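You operate a simulated robot arm through the tools that you are given. There is no shell and no other tool. Be economical: measure what you need, move in short steps, check, and stop when the job is done.

Carry out the task below with a simulated robot arm. There is one attempt and no reset: what you move stays moved.

TASK
Fetch the yellow cup from the drawer end of the brown table and set it on the white pattern sheet. Then take the embossing block from the drawer end of the brown table and put it on top of the green button die there.
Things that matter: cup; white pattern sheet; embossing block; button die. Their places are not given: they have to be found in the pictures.

It is judged by the outcome, as a careful person would: the job done as asked, and still so three seconds after it is handed in. It fails if anything else is knocked over, pushed out of place, dropped, spilled or broken.

THE ROBOT
A 7-joint arm with a two-finger parallel gripper, fixed in place. Base frame: the origin is at the foot of the arm, x ahead of it, y to its left, z up; the work surface is at about z = 0. Lengths are in m, angles in degrees, forces in N, time in s.
With the tool pointing down near the work surface it reaches from about 0.24 to 0.62 m from the base axis. Its first joint turns from -66.0 to 66.0 degrees. Payload 2.6 kg.
Tool frame: the origin (TCP) lies between the finger pads and is the grasp point; the fingertips stand 0.03 m ahead of it; z points along the fingers, y is the line along which they close. The gripper opens to 0.094 m. The fingers are 0.028 m wide and 0.01 m thick; the gripper's body (0.05 by 0.096 m) begins 0.055 m behind the TCP.
Orientation is that of the tool frame in the base frame, as a unit quaternion [w, x, y, z]. With the fingers straight down and closing along the base's y, the tool's x points along the base's -x, its y along +y and its z along -z.

THE INTERFACE
- The arm moves only by the tool nudge_tool. Its argument "series" is a list of rows, each an object (a shift or turn left out is 0, a gripper value left out holds the last) with "slide": the shift along the tool's x, y, z in m, a list of three; "delta_rot": the turn, a rotation vector about the tool's x, y, z in degrees, a list of three; "jaw": the opening, from 0 (shut) to 1 (fully open). In form: [{"slide": [tx, ty, tz], "delta_rot": [wx, wy, wz], "jaw": jaw}, ...]. A call has 1 to 12 rows; each row is the pose to reach, as a shift and turn from the pose commanded when the call began, along the tool's axes at that moment. A row lasts 0.2 s, in which the tool goes at most 0.05 m and 8.6 degrees; a call with a longer step from one row to the next is refused whole, and so is a gripper value outside its range. A pose out of reach is approached as far as the arm can. The call stops where the force on the tool passes 40 N (or 10 N more than at its start, if that is more) or the arm is blocked; 0.2 s more then pass. The fingers move at their own pace (about 0.072 m/s each) and stop on an object; they squeeze with about 39 N. The grip force told is the motor's: it shows also when the fingers shut on nothing. Time passes only in rows, and 0.2 s behind the last, so rows that repeat a pose let the fingers close. It gives the time, the measured TCP pose, the force on the tool (base axes), the opening and the grip force at its end, in the units of the frame above (readings bear some noise).
- Cameras (640 x 400 px; columns grow to the right, rows downward): "scene" is fixed at [0.0119, 0.4211, 0.5599]; the picture's right is [-0.94, -0.35, 0.00], its down [-0.21, 0.57, -0.80] and it looks along [0.28, -0.74, -0.61] (base axes); focal length 227 px, centre (320, 200). "wrist" rides on the gripper at [-0.037, 0, -0.058] in the tool frame; the picture's right is [0.00, -1.00, 0.00], its down [0.97, 0.00, -0.24] and it looks along [0.24, 0.00, 0.97] (tool axes); focal length 218 px, centre (320, 200).
- get_image(camera): a new picture of that camera. No time passes.
- pixel_to_xyz(camera, pixels): there is no depth. For up to 12 entries [column, row, z] of the newest picture of that camera ("zoom" is the newest enlarged one), the place [x, y] in the base frame at which the ray of that pixel passes the height z, good to about 0.002 m. No time passes.
- close_up(camera, box): a new picture of the part [left, top, right, bottom] of that camera's present view, enlarged. No time passes.
- close_job(): hands the job in; it is judged then, once.

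Work in short steps. Measure before you move; look again where a grasp or a placing could have gone wrong, and mend it. You have 80 turns and 54 pictures in all, the two below and enlarged ones among them. Open the gripper and draw the arm clear of the work before you hand the job in, unless the task says otherwise; then end with one line.

The tools are called after "Call:" as name(argument=value, ...) on one line, values as JSON. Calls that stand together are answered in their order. nudge_tool: Moves the arm, as the interface text tells. Its arguments: {"type":"object","properties":{"series":{"type":"array","items":{"type":"object","properties":{"slide":{"type":"array","items":{"type":"number"}},"delta_rot":{"type":"array","items":{"type":"number"}},"jaw":{"type":"number"}}}}},"required":["series"]} The other tools are called the same way: get_image (camera) takes a picture; pixel_to_xyz (camera, pixels) gives the place at which the rays of pixels pass given heights; close_up (camera, box) takes an enlarged picture of a part of a camera's view; close_job () hands the job in.

At the start:

```text
t: 0.0
position: [0.4252, -0.0444, 0.3308]
orientation: [0.0, 0.0, 1.0, 0.0]
ft_force: [0.5, -0.2, -0.1]
finger_gap: 0.0938
finger_force: 0.1
```

scene: 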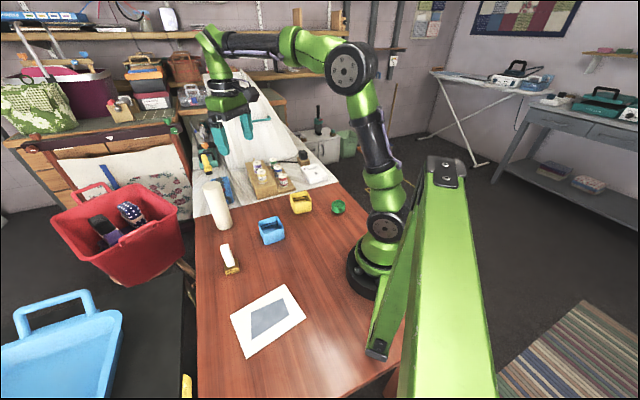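
wrist: 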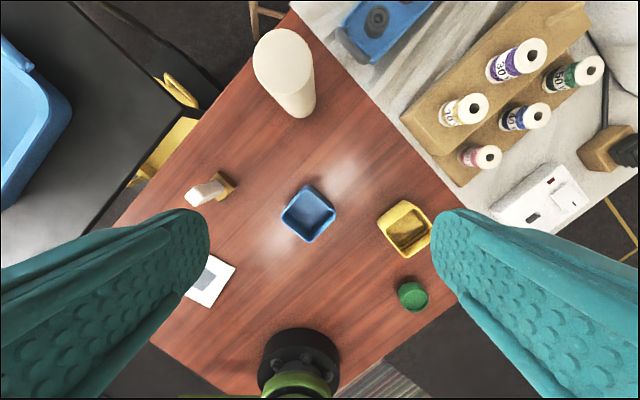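

The pictures show a yellow cup at scene (301,203), a green die at (338,207), a block with a handle at (229,260) and the sheet at (268,318). I'll enlarge them to check the details.

Call:
close_up(camera="scene", box=[190, 170, 370, 282])

Call:
close_up(camera="wrist", box=[160, 150, 480, 350])

Call:
pixel_to_xyz(camera="scene", pixels=[[301, 213, 0], [301, 203, 0.04], [338, 212, 0], [271, 240, 0], [231, 272, 0], [268, 318, 0], [231, 317, 0], [285, 284, 0], [306, 318, 0], [246, 357, 0], [220, 228, 0]])

Call:
pixel_to_xyz(camera="wrist", pixels=[[410, 235, 0], [412, 297, 0.02], [308, 215, 0], [225, 187, 0.01], [208, 285, 0]])

```text
3.56 times, centred on (280, 226) of scene
```

zoom: 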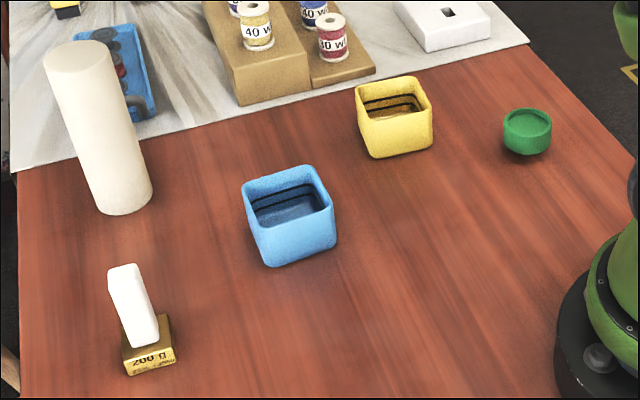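

```text
2.00 times, centred on (320, 250) of wrist
```

zoom: 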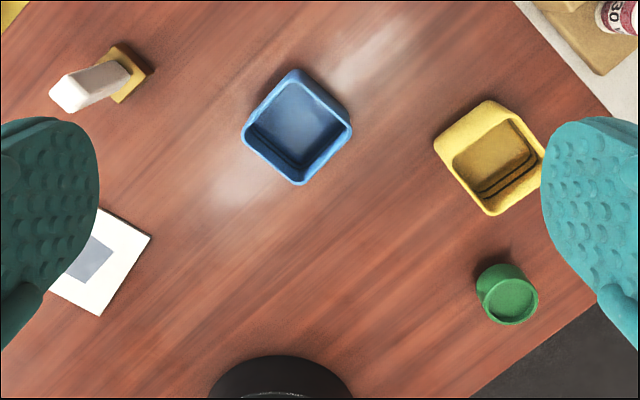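

```text
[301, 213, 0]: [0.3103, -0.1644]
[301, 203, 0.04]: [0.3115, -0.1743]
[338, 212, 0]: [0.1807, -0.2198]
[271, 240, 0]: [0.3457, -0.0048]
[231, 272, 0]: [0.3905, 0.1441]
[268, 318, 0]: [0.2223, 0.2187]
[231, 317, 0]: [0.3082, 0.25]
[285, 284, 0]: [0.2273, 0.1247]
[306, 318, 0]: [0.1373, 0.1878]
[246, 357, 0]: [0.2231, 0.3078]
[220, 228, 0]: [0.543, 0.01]
```

```text
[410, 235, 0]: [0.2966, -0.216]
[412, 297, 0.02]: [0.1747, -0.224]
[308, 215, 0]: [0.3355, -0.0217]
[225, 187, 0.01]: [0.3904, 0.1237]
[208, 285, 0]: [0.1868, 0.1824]
```

The embossing block is the brass one with the white handle. The cup is near (0.30,-0.19) and the die near (0.178,-0.222), so I'll move above the cup to measure them more closely.

Call:
nudge_tool(series=[{"slide": [0.02, -0.027, 0.015]}, {"slide": [0.045, -0.054, 0.03]}, {"slide": [0.07, -0.081, 0.045]}, {"slide": [0.095, -0.108, 0.06]}, {"slide": [0.125, -0.14, 0.08]}, {"slide": [0.125, -0.14, 0.08]}])

Call:
get_image(camera="wrist")

Call:
close_up(camera="scene", box=[240, 180, 360, 255])

```text
t: 1.4
position: [0.3001, -0.1844, 0.2503]
orientation: [0.0, 0.0, 1.0, 0.0]
ft_force: [0.2, -0.1, -0.5]
finger_gap: 0.094
finger_force: 0.1
```

```text
49 pictures are left
```

wrist: 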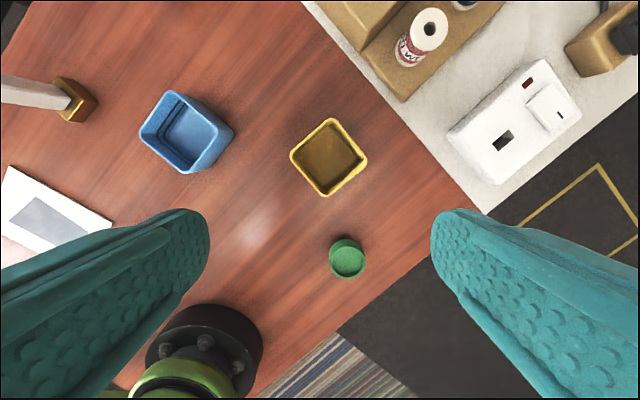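

```text
5.33 times, centred on (300, 218) of scene
```

zoom: 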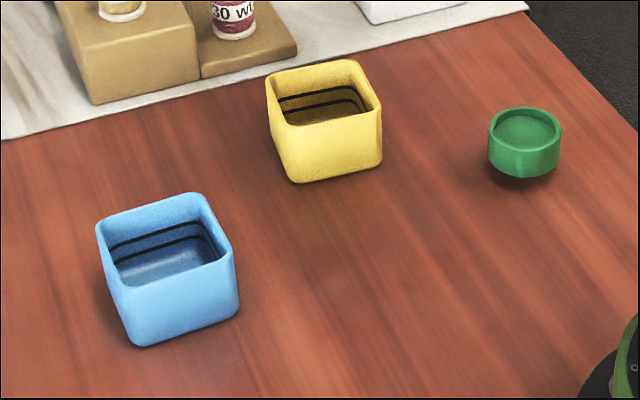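

The cup is square, turned about 45°, with rim corners at wrist (331,118), (367,157), (328,196) and (290,155). I'll project those at a few heights and compare with the scene view to find its height.

Call:
pixel_to_xyz(camera="wrist", pixels=[[331, 118, 0.04], [367, 157, 0.04], [328, 196, 0.04], [290, 155, 0.04], [329, 156, 0.04], [331, 118, 0.05], [328, 196, 0.05], [347, 256, 0.02], [330, 258, 0.02], [365, 258, 0.02], [347, 239, 0.02], [347, 276, 0.02]])

Call:
pixel_to_xyz(camera="zoom", pixels=[[267, 76, 0.04], [355, 60, 0.04], [381, 105, 0.04], [290, 125, 0.04], [267, 76, 0.05], [381, 105, 0.05], [295, 182, 0], [378, 165, 0], [489, 125, 0.02], [561, 125, 0.02], [525, 108, 0.02], [525, 178, 0.0]])

```text
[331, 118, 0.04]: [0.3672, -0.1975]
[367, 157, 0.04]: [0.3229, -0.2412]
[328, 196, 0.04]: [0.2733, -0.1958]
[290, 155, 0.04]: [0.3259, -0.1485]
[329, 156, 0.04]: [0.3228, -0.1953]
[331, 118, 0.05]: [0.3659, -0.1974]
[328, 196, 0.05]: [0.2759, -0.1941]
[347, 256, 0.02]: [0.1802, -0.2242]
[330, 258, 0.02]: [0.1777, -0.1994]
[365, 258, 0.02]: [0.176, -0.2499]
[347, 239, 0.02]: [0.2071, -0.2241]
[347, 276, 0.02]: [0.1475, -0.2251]
```

```text
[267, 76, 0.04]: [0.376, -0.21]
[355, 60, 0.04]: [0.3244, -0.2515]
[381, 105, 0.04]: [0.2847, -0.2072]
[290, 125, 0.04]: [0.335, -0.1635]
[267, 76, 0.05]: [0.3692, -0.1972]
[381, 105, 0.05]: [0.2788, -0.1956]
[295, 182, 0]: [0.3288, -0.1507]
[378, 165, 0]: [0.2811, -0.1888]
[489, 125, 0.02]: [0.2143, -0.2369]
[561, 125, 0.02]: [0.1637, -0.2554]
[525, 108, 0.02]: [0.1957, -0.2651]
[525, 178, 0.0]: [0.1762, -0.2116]
```

The rim height is about 0.05 m, the centre about (0.321,-0.196) and the side about 0.064 m. I'll turn 45° and line up above it.

Call:
nudge_tool(series=[{"slide": [-0.004, -0.002, 0.02], "delta_rot": [0, 0, 7.5]}, {"slide": [-0.008, -0.004, 0.04], "delta_rot": [0, 0, 15]}, {"slide": [-0.012, -0.006, 0.06], "delta_rot": [0, 0, 22.5]}, {"slide": [-0.016, -0.008, 0.08], "delta_rot": [0, 0, 30]}, {"slide": [-0.021, -0.0116, 0.1], "delta_rot": [0, 0, 37.5]}, {"slide": [-0.021, -0.0116, 0.115], "delta_rot": [0, 0, 45]}, {"slide": [-0.021, -0.0116, 0.115], "delta_rot": [0, 0, 45]}])

Call:
get_image(camera="wrist")

```text
t: 3.0
position: [0.3207, -0.1963, 0.1357]
orientation: [0.001, 0.383, 0.924, 0.0]
ft_force: [0.4, -0.3, -0.5]
finger_gap: 0.0941
finger_force: 0.1
```

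```text
47 pictures are left
```

wrist: 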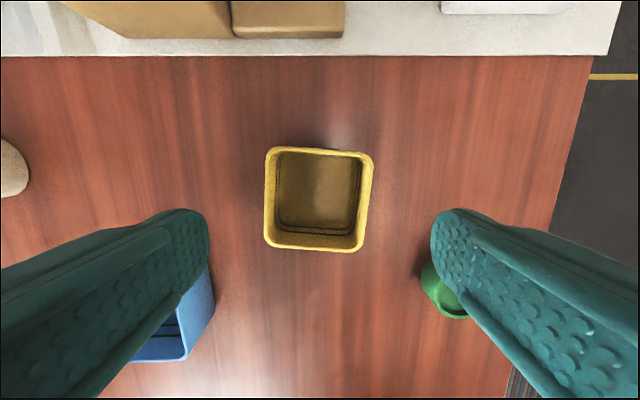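

The cup is centred in column and turned about 3.5° further. I'll check its centre at rim height.

Call:
pixel_to_xyz(camera="wrist", pixels=[[268, 147, 0.05], [373, 153, 0.05], [361, 251, 0.05], [264, 245, 0.05]])

```text
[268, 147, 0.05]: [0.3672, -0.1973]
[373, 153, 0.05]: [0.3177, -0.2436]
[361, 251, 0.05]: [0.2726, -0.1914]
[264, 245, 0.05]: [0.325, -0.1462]
```

The centre is (0.3206,-0.1946), so I'm aligned. I'll go down and close.

Call:
nudge_tool(series=[{"slide": [0, 0.001, 0.03], "delta_rot": [0, 0, 3.5]}, {"slide": [0, 0.001, 0.06], "delta_rot": [0, 0, 3.5]}, {"slide": [0, 0.001, 0.085], "delta_rot": [0, 0, 3.5]}, {"slide": [0, 0.001, 0.098], "delta_rot": [0, 0, 3.5]}, {"slide": [0, 0.001, 0.098], "delta_rot": [0, 0, 3.5], "jaw": 0.55}, {"slide": [0, 0.001, 0.098], "delta_rot": [0, 0, 3.5], "jaw": 0.4}, {"slide": [0, 0.001, 0.098], "delta_rot": [0, 0, 3.5], "jaw": 0.4}])

```text
t: 4.6
position: [0.3212, -0.1963, 0.0373]
orientation: [-0.001, 0.411, 0.912, 0.0]
ft_force: [0.4, 0.3, 0.2]
finger_gap: 0.0733
finger_force: 39.2
```

Gripped at a 0.073 m gap with full force. I'll lift straight up and check.

Call:
nudge_tool(series=[{"slide": [0, 0, -0.01], "jaw": 0.4}, {"slide": [0, 0, -0.03]}, {"slide": [0, 0, -0.06]}, {"slide": [0, 0, -0.1]}, {"slide": [0, 0, -0.13]}, {"slide": [0, 0, -0.13]}])

Call:
get_image(camera="scene")

Call:
get_image(camera="wrist")

```text
t: 6.0
position: [0.32, -0.195, 0.1676]
orientation: [0.001, 0.411, 0.912, 0.0]
ft_force: [0.2, 0.5, 0.1]
finger_gap: 0.0377
finger_force: 0.1
```

```text
46 pictures are left
```

scene: 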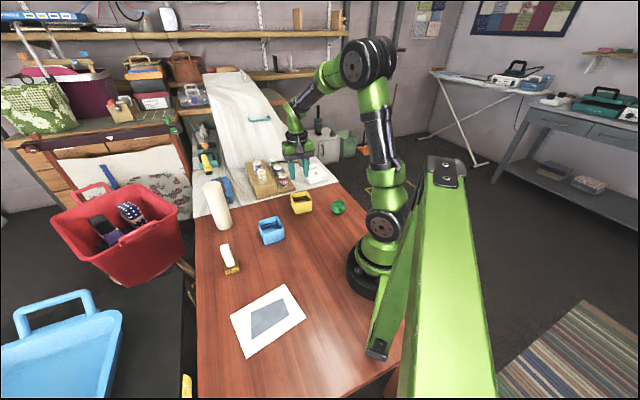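

```text
45 pictures are left
```

wrist: 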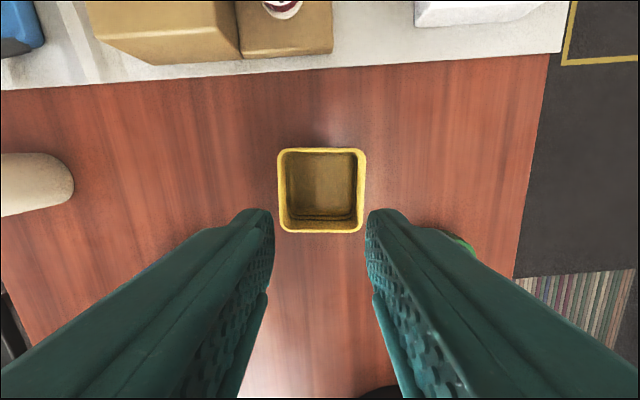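

The gap is now 0.038, so the fingers slipped off and the cup stayed where it was. I'll look closely before trying again.

Call:
close_up(camera="scene", box=[270, 180, 350, 230])

Call:
close_up(camera="wrist", box=[240, 130, 400, 250])

Call:
pixel_to_xyz(camera="wrist", pixels=[[278, 149, 0.048], [366, 151, 0.048], [363, 233, 0.048], [281, 232, 0.048]])

```text
8.00 times, centred on (310, 205) of scene
```

zoom: 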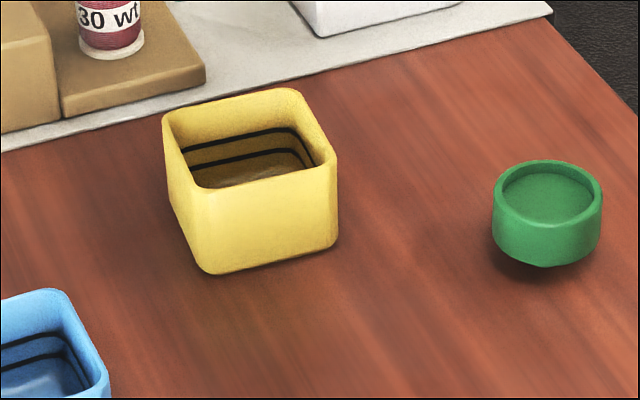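

```text
3.33 times, centred on (320, 190) of wrist
```

zoom: 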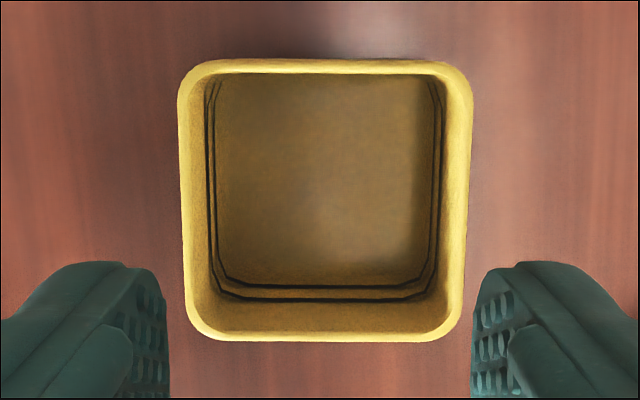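

```text
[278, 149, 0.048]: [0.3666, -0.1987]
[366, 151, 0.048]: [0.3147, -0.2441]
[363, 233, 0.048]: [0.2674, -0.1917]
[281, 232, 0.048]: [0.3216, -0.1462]
```

The cup is intact and hardly moved: its centre is now (0.3176,-0.1952). I'll try again with a full close command and a longer dwell, then a slow 1 cm test lift.

Call:
nudge_tool(series=[{"jaw": 1}, {"jaw": 1}, {"jaw": 1}, {"slide": [0.002, -0.001, 0.04]}, {"slide": [0.002, -0.001, 0.08]}, {"slide": [0.002, -0.001, 0.11]}, {"slide": [0.002, -0.001, 0.132]}, {"slide": [0.002, -0.001, 0.132]}, {"slide": [0.002, -0.001, 0.132], "jaw": 0}, {"slide": [0.002, -0.001, 0.132], "jaw": 0}, {"slide": [0.002, -0.001, 0.132], "jaw": 0}, {"slide": [0.002, -0.001, 0.132], "jaw": 0}])

Call:
get_image(camera="wrist")

```text
t: 8.6
position: [0.3196, -0.1938, 0.0352]
orientation: [0.0, 0.411, 0.912, 0.0]
ft_force: [-0.9, -0.4, 0.1]
finger_gap: 0.073
finger_force: 39.3
```

```text
42 pictures are left
```

wrist: 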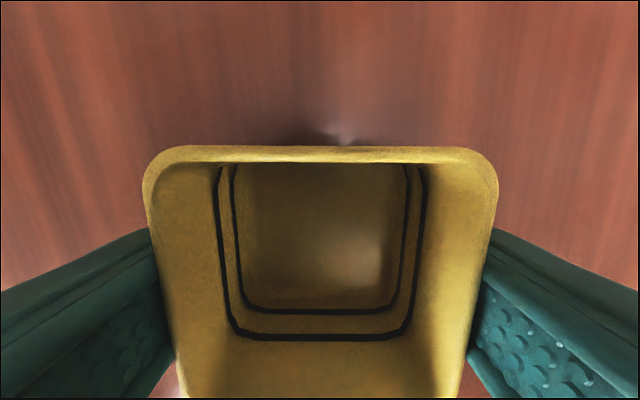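

Both fingers are on the walls and centred, at a 0.073 gap and 39 N. Now the slow 1 cm test lift.

Call:
nudge_tool(series=[{"slide": [0, 0, -0.002]}, {"slide": [0, 0, -0.004]}, {"slide": [0, 0, -0.006]}, {"slide": [0, 0, -0.008]}, {"slide": [0, 0, -0.01]}, {"slide": [0, 0, -0.01]}])

Call:
get_image(camera="wrist")

```text
t: 10.0
position: [0.3195, -0.1942, 0.0452]
orientation: [0.001, 0.41, 0.912, 0.0]
ft_force: [0.1, -0.7, -0.2]
finger_gap: 0.0735
finger_force: 39.0
```

```text
41 pictures are left
```

wrist: 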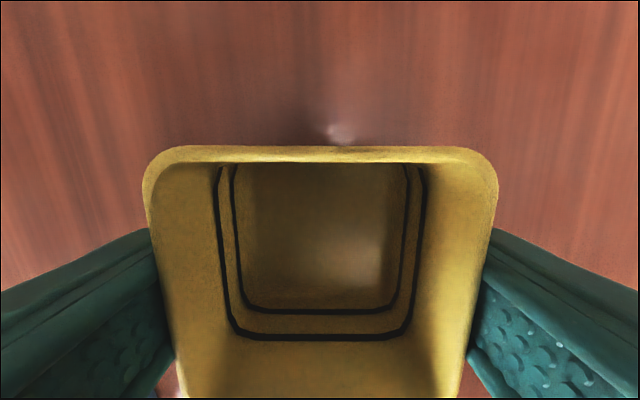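

The cup rose with the gripper, since the view of it hasn't changed. I'll carry on up gently, holding the jaw shut.

Call:
nudge_tool(series=[{"slide": [0, 0, -0.004], "jaw": 0}, {"slide": [0, 0, -0.01], "jaw": 0}, {"slide": [0, 0, -0.017], "jaw": 0}, {"slide": [0, 0, -0.025], "jaw": 0}, {"slide": [0, 0, -0.033], "jaw": 0}, {"slide": [0, 0, -0.041], "jaw": 0}, {"slide": [0, 0, -0.049], "jaw": 0}, {"slide": [0, 0, -0.057], "jaw": 0}, {"slide": [0, 0, -0.064], "jaw": 0}, {"slide": [0, 0, -0.068], "jaw": 0}, {"slide": [0, 0, -0.07], "jaw": 0}])

Call:
get_image(camera="wrist")

```text
t: 12.4
position: [0.3194, -0.1948, 0.1171]
orientation: [-0.001, 0.411, 0.912, 0.001]
ft_force: [0.2, 0.0, -0.1]
finger_gap: 0.0736
finger_force: 38.6
```

```text
40 pictures are left
```

wrist: 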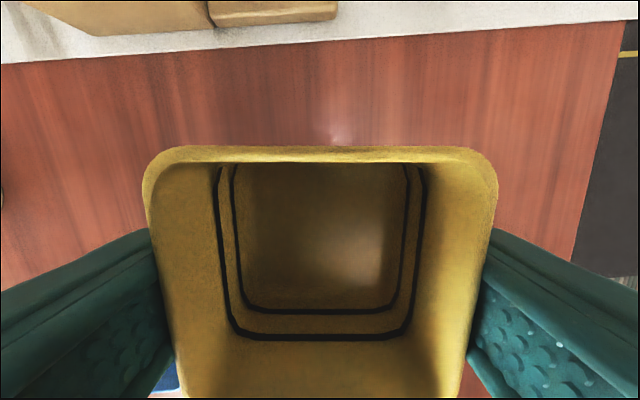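

The cup is held securely. I'll carry it slowly towards the sheet, rising a little and turning with the base.

Call:
nudge_tool(series=[{"slide": [0.008, 0.005, -0.01], "delta_rot": [0, 0, -2.5], "jaw": 0}, {"slide": [0.022, 0.014, -0.02], "delta_rot": [0, 0, -6]}, {"slide": [0.039, 0.024, -0.03], "delta_rot": [0, 0, -10]}, {"slide": [0.056, 0.035, -0.037], "delta_rot": [0, 0, -14]}, {"slide": [0.073, 0.046, -0.04], "delta_rot": [0, 0, -18.5]}, {"slide": [0.09, 0.056, -0.04], "delta_rot": [0, 0, -23]}, {"slide": [0.107, 0.067, -0.04], "delta_rot": [0, 0, -27.5]}, {"slide": [0.124, 0.078, -0.04], "delta_rot": [0, 0, -32]}, {"slide": [0.141, 0.088, -0.04], "delta_rot": [0, 0, -36.5]}, {"slide": [0.158, 0.099, -0.04], "delta_rot": [0, 0, -41]}, {"slide": [0.17, 0.106, -0.04], "delta_rot": [0, 0, -44]}, {"slide": [0.176, 0.11, -0.04], "delta_rot": [0, 0, -45]}])

Call:
close_up(camera="scene", box=[200, 210, 360, 370])

Call:
get_image(camera="wrist")

```text
t: 15.0
position: [0.2852, 0.0095, 0.155]
orientation: [0.0, 0.031, 1.0, 0.0]
ft_force: [-0.2, -0.5, -0.2]
finger_gap: 0.0733
finger_force: 38.8
```

```text
2.50 times, centred on (280, 290) of scene
```

zoom: 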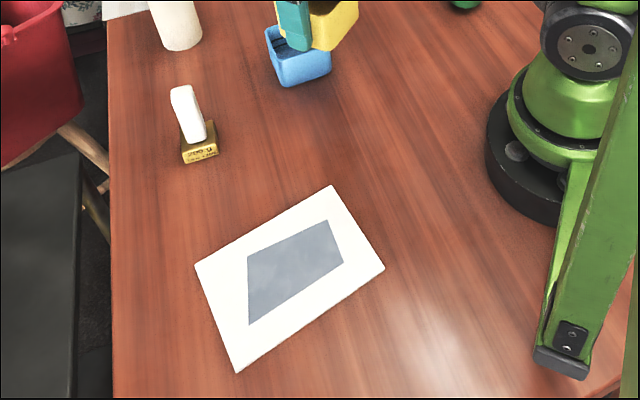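

```text
38 pictures are left
```

wrist: 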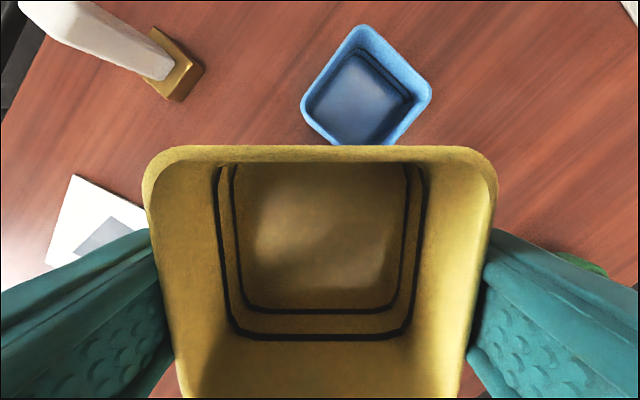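

The cup is still held. I'll measure the sheet's corners in the enlarged view: (195,265), (332,186), (385,268), (237,372).

Call:
pixel_to_xyz(camera="zoom", pixels=[[195, 265, 0.003], [332, 186, 0.003], [385, 268, 0.003], [237, 372, 0.003], [200, 150, 0.015], [184, 152, 0.015], [218, 145, 0.015], [187, 163, 0], [217, 155, 0]])

Call:
pixel_to_xyz(camera="wrist", pixels=[[74, 176, 0.002], [176, 102, 0.0], [146, 80, 0.015], [205, 70, 0.015], [175, 102, 0.015]])

```text
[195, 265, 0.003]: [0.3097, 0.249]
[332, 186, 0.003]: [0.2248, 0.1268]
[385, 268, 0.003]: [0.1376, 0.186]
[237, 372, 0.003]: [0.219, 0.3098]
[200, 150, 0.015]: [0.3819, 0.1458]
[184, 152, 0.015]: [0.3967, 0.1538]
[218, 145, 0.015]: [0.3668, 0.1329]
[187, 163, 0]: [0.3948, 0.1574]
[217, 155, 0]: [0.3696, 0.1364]
```

```text
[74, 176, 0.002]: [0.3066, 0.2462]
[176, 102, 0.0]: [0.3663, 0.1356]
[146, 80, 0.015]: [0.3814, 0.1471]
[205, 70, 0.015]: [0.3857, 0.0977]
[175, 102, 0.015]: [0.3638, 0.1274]
```

The sheet centre is (0.223,0.218), with its short axis at 145.5°. I'll carry the cup over it, turning 59° to line up.

Call:
nudge_tool(series=[{"slide": [0.003, 0.009, 0], "delta_rot": [0, 0, -3], "jaw": 0}, {"slide": [0.009, 0.026, 0], "delta_rot": [0, 0, -8]}, {"slide": [0.017, 0.046, 0], "delta_rot": [0, 0, -14]}, {"slide": [0.025, 0.067, 0], "delta_rot": [0, 0, -20]}, {"slide": [0.032, 0.087, 0], "delta_rot": [0, 0, -26]}, {"slide": [0.04, 0.108, 0], "delta_rot": [0, 0, -32]}, {"slide": [0.047, 0.128, 0], "delta_rot": [0, 0, -38]}, {"slide": [0.055, 0.149, 0], "delta_rot": [0, 0, -44]}, {"slide": [0.062, 0.169, 0], "delta_rot": [0, 0, -49]}, {"slide": [0.069, 0.187, 0], "delta_rot": [0, 0, -54]}, {"slide": [0.073, 0.199, 0], "delta_rot": [0, 0, -57]}, {"slide": [0.075, 0.2042, 0], "delta_rot": [0, 0, -59]}])

Call:
get_image(camera="wrist")

Call:
get_image(camera="scene")

```text
t: 17.6
position: [0.223, 0.2197, 0.1551]
orientation: [0.001, -0.466, 0.885, 0.0]
ft_force: [-0.6, -0.3, 0.3]
finger_gap: 0.0731
finger_force: 39.2
```

```text
37 pictures are left
```

wrist: 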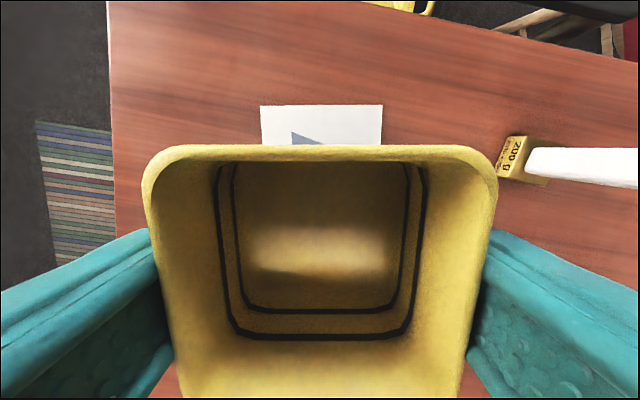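

```text
36 pictures are left
```

scene: 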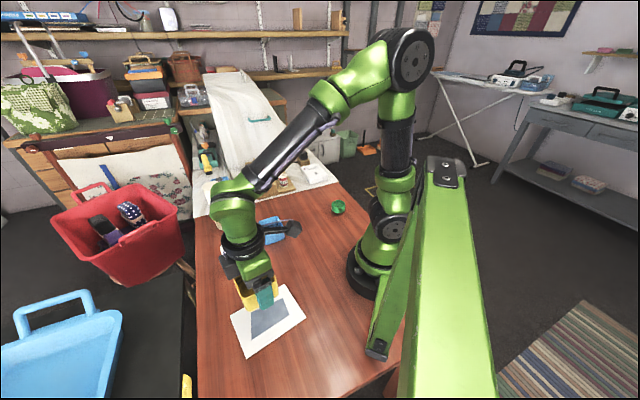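

The cup is aligned over the sheet. I'll lower it: contact should come at TCP z of about 0.036–0.038.

Call:
nudge_tool(series=[{"slide": [0, 0, 0.012]}, {"slide": [0, 0, 0.03]}, {"slide": [0, 0, 0.05]}, {"slide": [0, 0, 0.07]}, {"slide": [0, 0, 0.088]}, {"slide": [0, 0, 0.1]}, {"slide": [0, 0, 0.108]}, {"slide": [0, 0, 0.113]}, {"slide": [0, 0, 0.116]}, {"slide": [0, 0, 0.117]}, {"slide": [0, 0, 0.117]}])

Call:
close_up(camera="scene", box=[210, 260, 330, 370])

```text
t: 20.0
position: [0.2221, 0.2192, 0.04]
orientation: [0.0, -0.466, 0.885, 0.0]
ft_force: [-0.6, -1.3, 7.2]
finger_gap: 0.0736
finger_force: 39.3
```

```text
3.64 times, centred on (270, 315) of scene
```

zoom: 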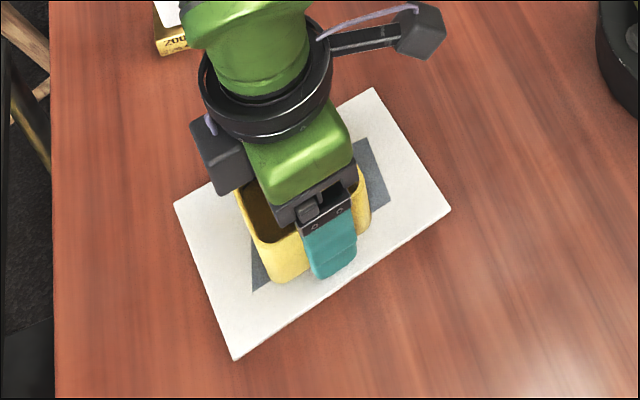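

There's 7 N upward at z=0.040, so the cup is on the sheet. I'll open and rise.

Call:
nudge_tool(series=[{"slide": [0, 0, 0], "jaw": 0.85}, {"slide": [0, 0, 0], "jaw": 1}, {"slide": [0, 0, 0], "jaw": 1}, {"slide": [0, 0, -0.01], "jaw": 1}, {"slide": [0, 0, -0.03]}, {"slide": [0, 0, -0.06]}, {"slide": [0, 0, -0.09]}, {"slide": [0, 0, -0.12]}, {"slide": [0, 0, -0.16]}, {"slide": [0, 0, -0.18]}])

Call:
get_image(camera="wrist")

Call:
close_up(camera="scene", box=[200, 220, 330, 370])

```text
t: 22.2
position: [0.222, 0.219, 0.2182]
orientation: [0.0, -0.466, 0.885, 0.001]
ft_force: [0.4, -0.2, -0.2]
finger_gap: 0.094
finger_force: 0.0
```

```text
34 pictures are left
```

wrist: 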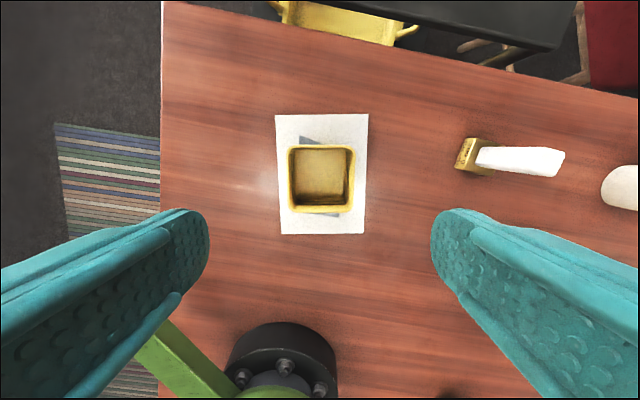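

```text
2.67 times, centred on (265, 295) of scene
```

zoom: 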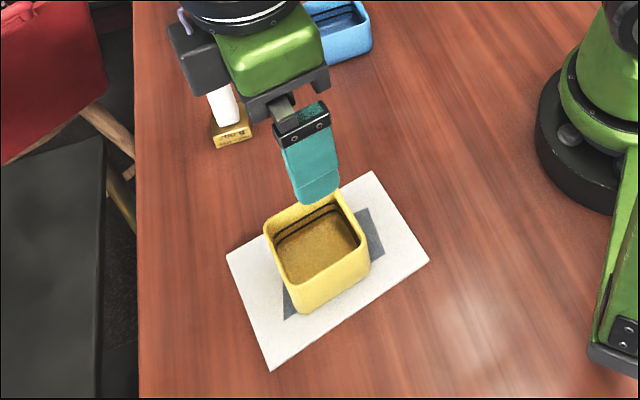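

The cup sits squarely on the sheet. Next I'll move above the embossing block to measure it.

Call:
nudge_tool(series=[{"slide": [-0.005, -0.035, -0.02], "delta_rot": [0, 0, 3]}, {"slide": [-0.01, -0.075, -0.04], "delta_rot": [0, 0, 7]}, {"slide": [-0.016, -0.115, -0.05], "delta_rot": [0, 0, 11]}, {"slide": [-0.022, -0.155, -0.05], "delta_rot": [0, 0, 15.5]}, {"slide": [-0.026, -0.186, -0.05], "delta_rot": [0, 0, 15.5]}, {"slide": [-0.026, -0.186, -0.05], "delta_rot": [0, 0, 15.5]}])

Call:
get_image(camera="wrist")

Call:
close_up(camera="scene", box=[200, 230, 264, 290])

```text
t: 23.6
position: [0.3905, 0.1345, 0.268]
orientation: [-0.001, -0.342, 0.94, -0.001]
ft_force: [0.9, 0.6, -0.3]
finger_gap: 0.0939
finger_force: 0.0
```

```text
32 pictures are left
```

wrist: 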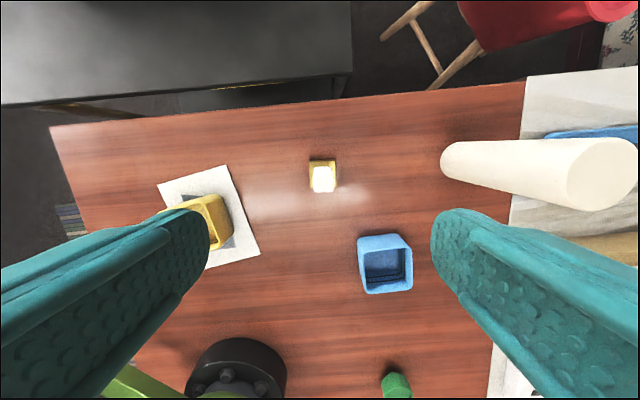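

```text
6.67 times, centred on (232, 260) of scene
```

zoom: 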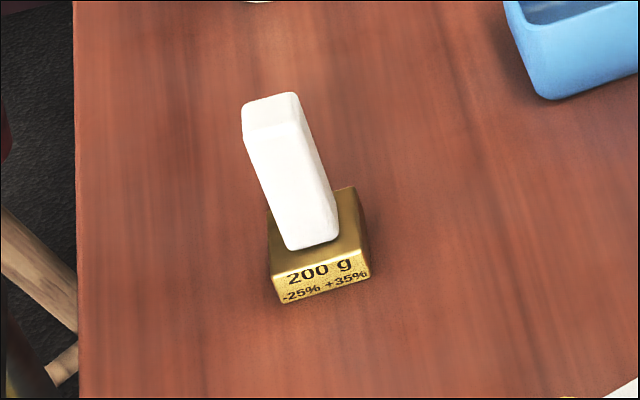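

The handle is upright on a brass base. I'll enlarge the wrist view and measure the base and handle.

Call:
close_up(camera="wrist", box=[280, 140, 360, 210])

Call:
close_up(camera="wrist", box=[360, 340, 440, 400])

Call:
pixel_to_xyz(camera="wrist", pixels=[[309, 160, 0.018], [336, 161, 0.018], [322, 179, 0.07], [322, 179, 0.09], [312, 190, 0.07], [336, 190, 0.07]])

```text
5.71 times, centred on (320, 175) of wrist
```

zoom: 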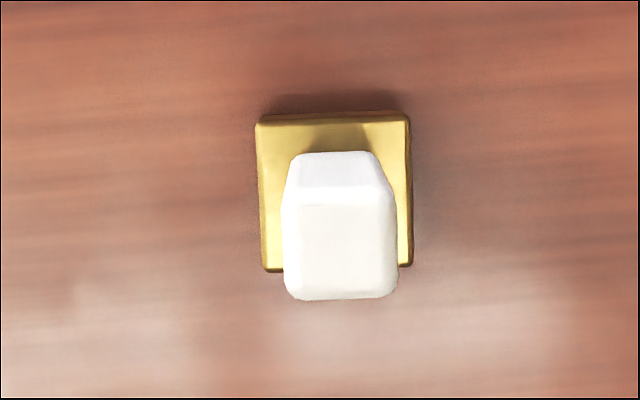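

```text
6.67 times, centred on (400, 370) of wrist
```

zoom: 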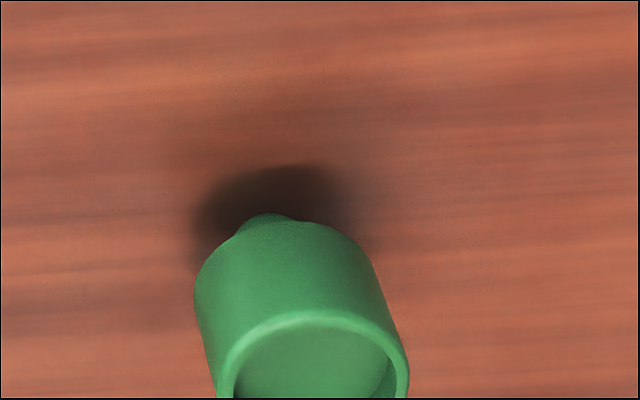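

```text
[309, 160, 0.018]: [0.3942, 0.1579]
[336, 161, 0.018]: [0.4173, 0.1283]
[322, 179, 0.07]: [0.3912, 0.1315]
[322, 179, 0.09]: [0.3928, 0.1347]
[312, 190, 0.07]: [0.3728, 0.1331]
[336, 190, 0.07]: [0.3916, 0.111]
```

The handle is roughly square and in line with the tool axes. I'll find the base centre and the handle-top height by matching the rays.

Call:
pixel_to_xyz(camera="wrist", pixels=[[322.6, 173.8, 0.018], [323.5, 184.1, 0.06], [323.5, 184.1, 0.07], [323.5, 184.1, 0.08], [323.5, 184.1, 0.09], [323.5, 184.1, 0.1], [313.9, 184, 0.08], [333.1, 184, 0.08]])

Call:
close_up(camera="scene", box=[320, 190, 360, 225])

```text
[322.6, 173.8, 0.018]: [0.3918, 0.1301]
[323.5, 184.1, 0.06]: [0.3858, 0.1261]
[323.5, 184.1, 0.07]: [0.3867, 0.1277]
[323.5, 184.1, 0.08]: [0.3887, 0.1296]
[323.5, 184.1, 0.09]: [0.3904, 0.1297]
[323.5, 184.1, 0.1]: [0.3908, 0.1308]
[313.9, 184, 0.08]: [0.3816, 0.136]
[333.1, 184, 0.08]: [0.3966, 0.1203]
```

```text
11.43 times, centred on (340, 208) of scene
```

zoom: 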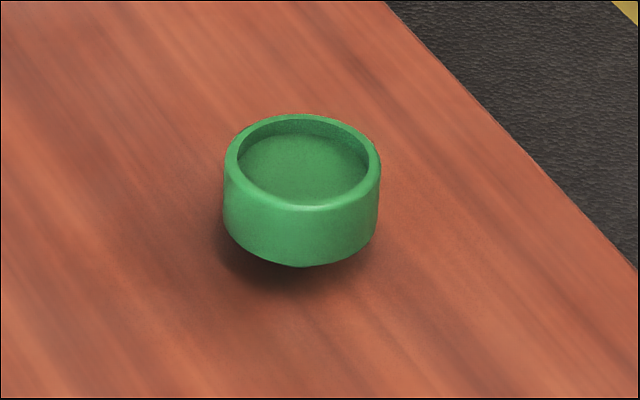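

The block's centre is about (0.391,0.130), its height about 0.09 m and its handle about 0.021 m wide. I'll come down to just above the handle and check the alignment.

Call:
nudge_tool(series=[{"slide": [0.0025, -0.0037, 0.03]}, {"slide": [0.0025, -0.0037, 0.07]}, {"slide": [0.0025, -0.0037, 0.11]}, {"slide": [0.0025, -0.0037, 0.135]}, {"slide": [0.0025, -0.0037, 0.135]}])

Call:
get_image(camera="wrist")

```text
t: 24.8
position: [0.3915, 0.1314, 0.1319]
orientation: [0.0, -0.342, 0.94, -0.001]
ft_force: [0.4, -0.4, -0.2]
finger_gap: 0.0939
finger_force: 0.0
```

```text
27 pictures are left
```

wrist: 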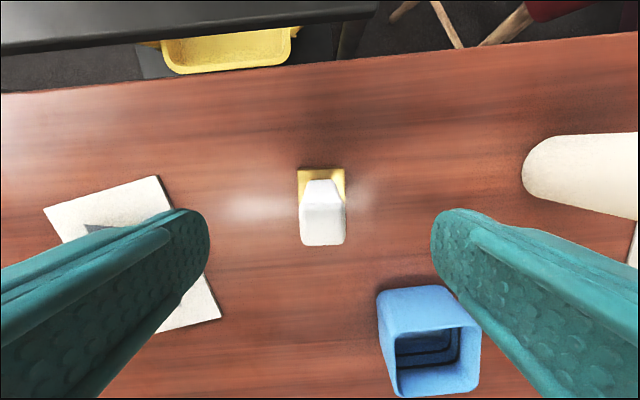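

Call:
pixel_to_xyz(camera="wrist", pixels=[[322, 226, 0.09], [322, 226, 0.08], [297, 169, 0.018], [345, 169, 0.018], [301, 206, 0.085], [345, 206, 0.085], [302, 245, 0.085], [344, 245, 0.085]])

```text
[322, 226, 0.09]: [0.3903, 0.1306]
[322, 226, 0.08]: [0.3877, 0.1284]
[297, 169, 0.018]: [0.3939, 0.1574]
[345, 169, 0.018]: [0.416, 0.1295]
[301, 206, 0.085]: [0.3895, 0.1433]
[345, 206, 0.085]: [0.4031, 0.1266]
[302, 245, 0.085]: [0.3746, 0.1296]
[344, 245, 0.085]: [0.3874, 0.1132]
```

I'm aligned with the block. I'll come down so the TCP is at z≈0.06 on the handle, close and dwell, then lift a little.

Call:
nudge_tool(series=[{"slide": [0, 0, 0.03], "delta_rot": [0, 0, 1]}, {"slide": [0, 0, 0.055], "delta_rot": [0, 0, 1]}, {"slide": [0, 0, 0.07], "delta_rot": [0, 0, 1]}, {"slide": [0, 0, 0.072], "delta_rot": [0, 0, 1]}, {"slide": [0, 0, 0.072], "delta_rot": [0, 0, 1], "jaw": 0}, {"slide": [0, 0, 0.072], "delta_rot": [0, 0, 1], "jaw": 0}, {"slide": [0, 0, 0.072], "delta_rot": [0, 0, 1], "jaw": 0}, {"slide": [0, 0, 0.072], "delta_rot": [0, 0, 1], "jaw": 0}, {"slide": [0, 0, 0.072], "delta_rot": [0, 0, 1], "jaw": 0}, {"slide": [0, 0, 0.072], "delta_rot": [0, 0, 1], "jaw": 0}])

Call:
get_image(camera="wrist")

```text
t: 27.0
position: [0.3915, 0.1314, 0.0622]
orientation: [0.001, -0.334, 0.943, 0.0]
ft_force: [0.0, -0.4, 0.0]
finger_gap: 0.0254
finger_force: 39.0
```

```text
26 pictures are left
```

wrist: 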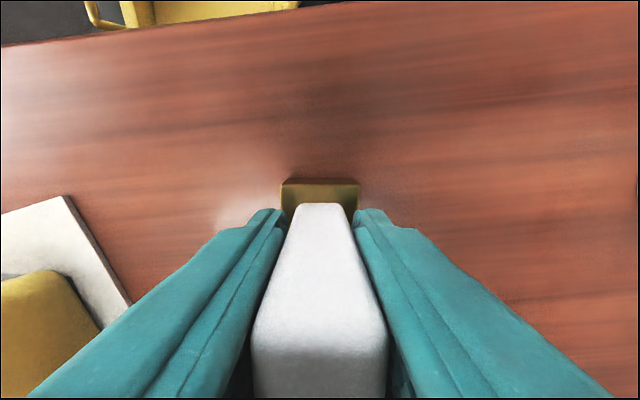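

The handle is gripped at a 0.0254 gap. I'll lift it gently.

Call:
nudge_tool(series=[{"slide": [0, 0, -0.003], "jaw": 0}, {"slide": [0, 0, -0.008]}, {"slide": [0, 0, -0.015]}, {"slide": [0, 0, -0.023]}, {"slide": [0, 0, -0.033]}, {"slide": [0, 0, -0.045]}, {"slide": [0, 0, -0.057]}, {"slide": [0, 0, -0.069]}, {"slide": [0, 0, -0.081]}, {"slide": [0, 0, -0.09]}, {"slide": [0, 0, -0.095]}])

Call:
get_image(camera="wrist")

```text
t: 29.4
position: [0.3905, 0.132, 0.1575]
orientation: [0.0, -0.333, 0.943, 0.0]
ft_force: [0.4, 0.3, -1.3]
finger_gap: 0.0259
finger_force: 39.1
```

```text
25 pictures are left
```

wrist: 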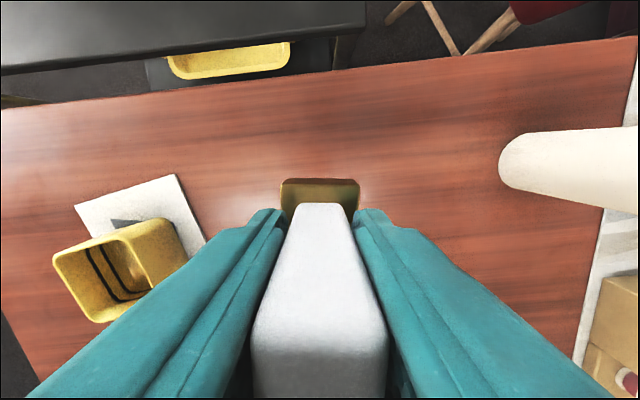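

The block is lifted; with its bottom at the table the TCP is at z≈0.062. I'll carry it slowly beside the die, turning with the base, and go well above the blue cup.

Call:
nudge_tool(series=[{"slide": [0.006, -0.003, -0.01], "delta_rot": [0, 0, 2.5], "jaw": 0}, {"slide": [0.016, -0.008, -0.02], "delta_rot": [0, 0, 6]}, {"slide": [0.029, -0.014, -0.03], "delta_rot": [0, 0, 10]}, {"slide": [0.043, -0.021, -0.037], "delta_rot": [0, 0, 14]}, {"slide": [0.058, -0.028, -0.04], "delta_rot": [0, 0, 18]}, {"slide": [0.073, -0.036, -0.04], "delta_rot": [0, 0, 22]}, {"slide": [0.088, -0.043, -0.04], "delta_rot": [0, 0, 26]}, {"slide": [0.103, -0.051, -0.04], "delta_rot": [0, 0, 30]}, {"slide": [0.118, -0.058, -0.04], "delta_rot": [0, 0, 34]}, {"slide": [0.131, -0.065, -0.04], "delta_rot": [0, 0, 39]}, {"slide": [0.14, -0.069, -0.04], "delta_rot": [0, 0, 43]}, {"slide": [0.144, -0.071, -0.04], "delta_rot": [0, 0, 45]}])

```text
t: 32.0
position: [0.3235, -0.0164, 0.196]
orientation: [0.0, 0.053, 0.999, 0.0]
ft_force: [0.2, 0.8, -1.8]
finger_gap: 0.0255
finger_force: 39.5
```

It's held. On to the second half of the carry.

Call:
nudge_tool(series=[{"slide": [0.002, -0.006, 0], "delta_rot": [0, 0, 2.5], "jaw": 0}, {"slide": [0.006, -0.018, 0], "delta_rot": [0, 0, 6]}, {"slide": [0.011, -0.032, 0], "delta_rot": [0, 0, 10]}, {"slide": [0.016, -0.047, 0], "delta_rot": [0, 0, 14]}, {"slide": [0.021, -0.062, 0], "delta_rot": [0, 0, 18]}, {"slide": [0.026, -0.077, 0], "delta_rot": [0, 0, 22]}, {"slide": [0.032, -0.092, 0], "delta_rot": [0, 0, 26]}, {"slide": [0.037, -0.107, 0], "delta_rot": [0, 0, 30]}, {"slide": [0.042, -0.122, 0], "delta_rot": [0, 0, 34]}, {"slide": [0.047, -0.136, 0], "delta_rot": [0, 0, 39]}, {"slide": [0.051, -0.146, 0], "delta_rot": [0, 0, 43]}, {"slide": [0.052, -0.15, 0], "delta_rot": [0, 0, 45]}])

Call:
get_image(camera="wrist")

Call:
get_image(camera="scene")

```text
t: 34.6
position: [0.257, -0.1594, 0.1981]
orientation: [0.0, 0.431, 0.902, -0.001]
ft_force: [0.4, 0.0, -2.6]
finger_gap: 0.0257
finger_force: 38.7
```

```text
24 pictures are left
```

wrist: 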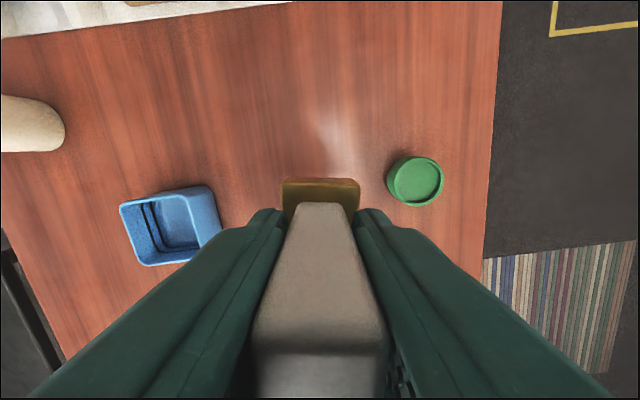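

```text
23 pictures are left
```

scene: 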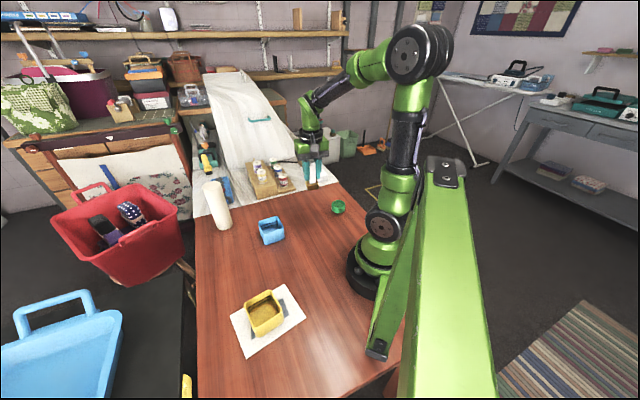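

The die is clear at wrist (416,181). I'll enlarge it in both views to fix the centre and height of its rim.

Call:
close_up(camera="wrist", box=[376, 146, 456, 216])

Call:
pixel_to_xyz(camera="scene", pixels=[[336.7, 204.7, 0.02], [336.7, 204.7, 0.03], [336.7, 204.7, 0.04], [329.9, 204.7, 0.03], [343.5, 204.7, 0.03]])

```text
5.71 times, centred on (416, 181) of wrist
```

zoom: 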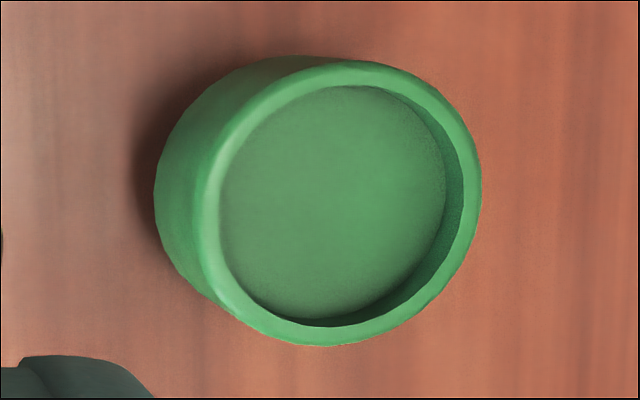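

```text
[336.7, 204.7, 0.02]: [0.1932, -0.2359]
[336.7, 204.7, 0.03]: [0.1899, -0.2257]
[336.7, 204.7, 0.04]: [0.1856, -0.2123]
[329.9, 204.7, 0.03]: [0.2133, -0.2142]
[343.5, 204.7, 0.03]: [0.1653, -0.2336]
```

Call:
pixel_to_xyz(camera="zoom", pixels=[[338, 203, 0.02], [338, 203, 0.03], [338, 203, 0.035], [338, 203, 0.04], [195, 203, 0.03], [480, 203, 0.03], [338, 60, 0.03], [338, 346, 0.03], [220, 206, 0.03], [464, 206, 0.03]])

```text
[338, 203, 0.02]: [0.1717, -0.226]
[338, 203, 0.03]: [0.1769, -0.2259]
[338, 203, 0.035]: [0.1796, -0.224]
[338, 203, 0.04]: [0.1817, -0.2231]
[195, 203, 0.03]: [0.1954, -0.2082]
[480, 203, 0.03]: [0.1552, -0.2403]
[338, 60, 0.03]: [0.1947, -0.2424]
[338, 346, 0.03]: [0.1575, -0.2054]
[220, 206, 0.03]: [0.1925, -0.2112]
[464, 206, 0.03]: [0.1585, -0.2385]
```

The two views disagree by about 1 cm in x, so I'll move until the camera looks straight down on the die. That makes its xy independent of height.

Call:
nudge_tool(series=[{"slide": [0.004, -0.011, 0], "jaw": 0}, {"slide": [0.011, -0.03, 0]}, {"slide": [0.018, -0.05, 0]}, {"slide": [0.025, -0.07, 0]}, {"slide": [0.032, -0.09, 0]}, {"slide": [0.0365, -0.1017, 0]}, {"slide": [0.0365, -0.1017, 0]}])

Call:
get_image(camera="wrist")

```text
t: 36.2
position: [0.1555, -0.1943, 0.1965]
orientation: [0.0, 0.431, 0.902, 0.001]
ft_force: [-0.6, 0.3, -2.3]
finger_gap: 0.0259
finger_force: 39.0
```

```text
21 pictures are left
```

wrist: 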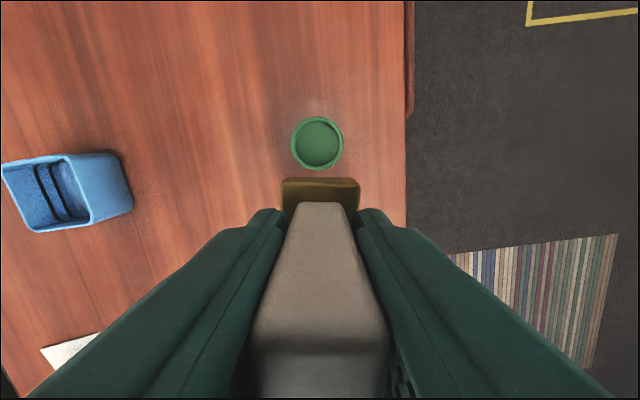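

Call:
close_up(camera="wrist", box=[277, 108, 357, 178])

Call:
pixel_to_xyz(camera="wrist", pixels=[[317, 143, 0.02], [317, 143, 0.03], [317, 143, 0.04], [290, 143, 0.03], [344, 143, 0.03], [317, 116, 0.03], [317, 170, 0.03], [283, 180, 0.1543], [360, 180, 0.1543]])

```text
5.71 times, centred on (317, 143) of wrist
```

zoom: 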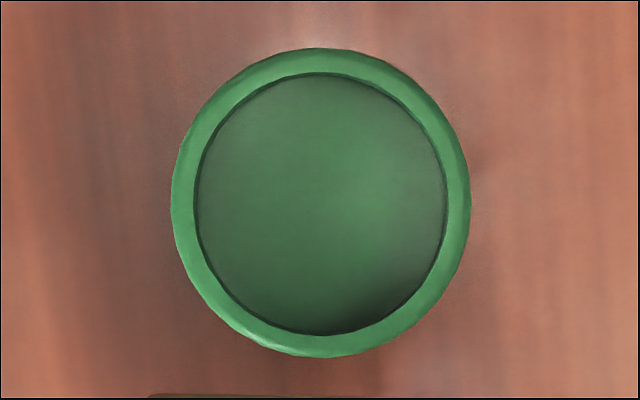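

```text
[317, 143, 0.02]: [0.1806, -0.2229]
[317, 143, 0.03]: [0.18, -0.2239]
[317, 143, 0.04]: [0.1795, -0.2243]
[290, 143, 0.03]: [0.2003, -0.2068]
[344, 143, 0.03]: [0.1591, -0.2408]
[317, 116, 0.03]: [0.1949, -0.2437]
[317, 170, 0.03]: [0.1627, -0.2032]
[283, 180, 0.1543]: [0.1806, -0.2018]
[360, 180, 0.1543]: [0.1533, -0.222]
```

The die centre is (0.1797,-0.2234), its rim about 0.035 m high, OD about 0.052 m and ID about 0.044 m. The block base (about 0.037 m square) will rest on the rim. I'll move over it, go down to about 1 cm above, and check.

Call:
nudge_tool(series=[{"slide": [-0.01, 0.0003, 0.005], "jaw": 0}, {"slide": [-0.025, 0.0008, 0.02]}, {"slide": [-0.0371, 0.0011, 0.035]}, {"slide": [-0.0371, 0.0011, 0.05]}, {"slide": [-0.0371, 0.0011, 0.065]}, {"slide": [-0.0371, 0.0011, 0.078]}, {"slide": [-0.0371, 0.0011, 0.086]}, {"slide": [-0.0371, 0.0011, 0.088]}, {"slide": [-0.0371, 0.0011, 0.088]}])

Call:
close_up(camera="scene", box=[310, 170, 370, 225])

Call:
get_image(camera="wrist")

```text
t: 38.2
position: [0.1781, -0.2231, 0.1076]
orientation: [-0.001, 0.431, 0.902, 0.0]
ft_force: [0.0, 0.4, -2.2]
finger_gap: 0.0259
finger_force: 39.2
```

```text
7.27 times, centred on (340, 198) of scene
```

zoom: 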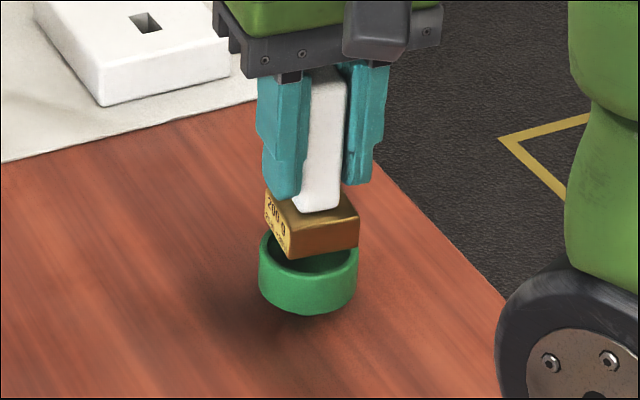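

```text
18 pictures are left
```

wrist: 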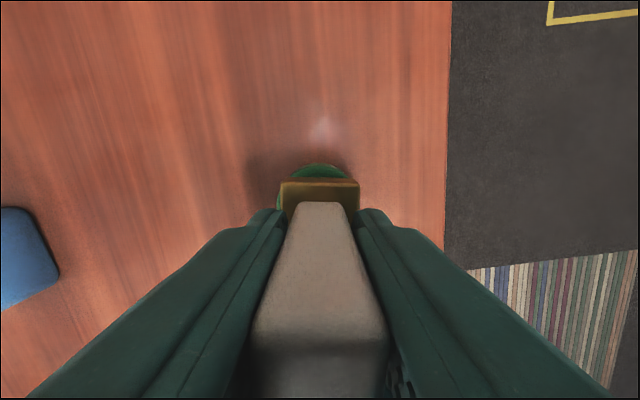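

The block is centred over the die in both views, about 1 cm above. I'll lower it in small steps and watch the force.

Call:
nudge_tool(series=[{"slide": [0, 0, 0.003]}, {"slide": [0, 0, 0.006]}, {"slide": [0, 0, 0.008]}, {"slide": [0, 0, 0.0085]}, {"slide": [0, 0, 0.0085]}])

Call:
close_up(camera="scene", box=[320, 180, 360, 220])

```text
t: 39.4
position: [0.1798, -0.2225, 0.0995]
orientation: [0.001, 0.43, 0.903, 0.0]
ft_force: [-2.8, 2.7, 14.4]
finger_gap: 0.0257
finger_force: 39.4
```

```text
10.00 times, centred on (340, 200) of scene
```

zoom: 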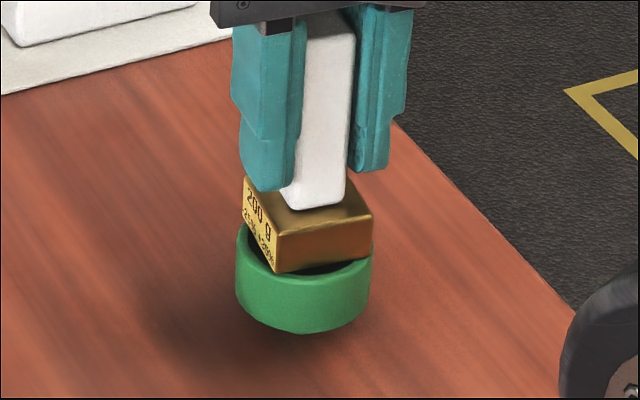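

There's 14 N of contact, so the block is seated on the rim. I'll ease off a little, then open and withdraw straight up.

Call:
nudge_tool(series=[{"slide": [0, 0, -0.0006]}, {"slide": [0, 0, -0.0006]}])

```text
t: 40.0
position: [0.1784, -0.2236, 0.101]
orientation: [0.0, 0.431, 0.902, 0.0]
ft_force: [2.3, -1.5, 2.9]
finger_gap: 0.0258
finger_force: 39.4
```

Call:
nudge_tool(series=[{"jaw": 0.33}, {"jaw": 0.4}, {"jaw": 0.55}, {"jaw": 0.6}, {"jaw": 0.6}])

Call:
close_up(camera="scene", box=[320, 180, 360, 220])

```text
t: 41.2
position: [0.1794, -0.2217, 0.1]
orientation: [0.0, 0.43, 0.903, 0.0]
ft_force: [-0.8, -0.6, -0.7]
finger_gap: 0.0564
finger_force: 0.0
```

```text
10.00 times, centred on (340, 200) of scene
```

zoom: 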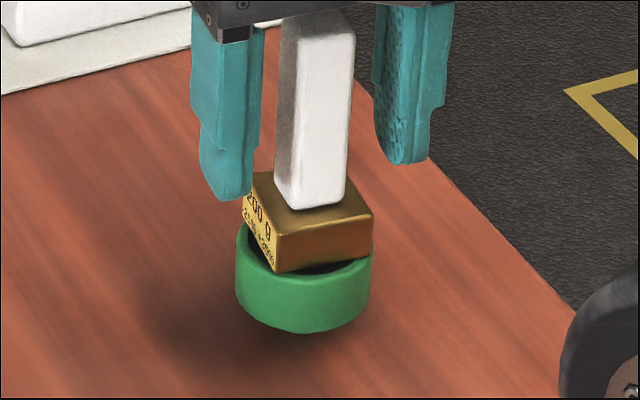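

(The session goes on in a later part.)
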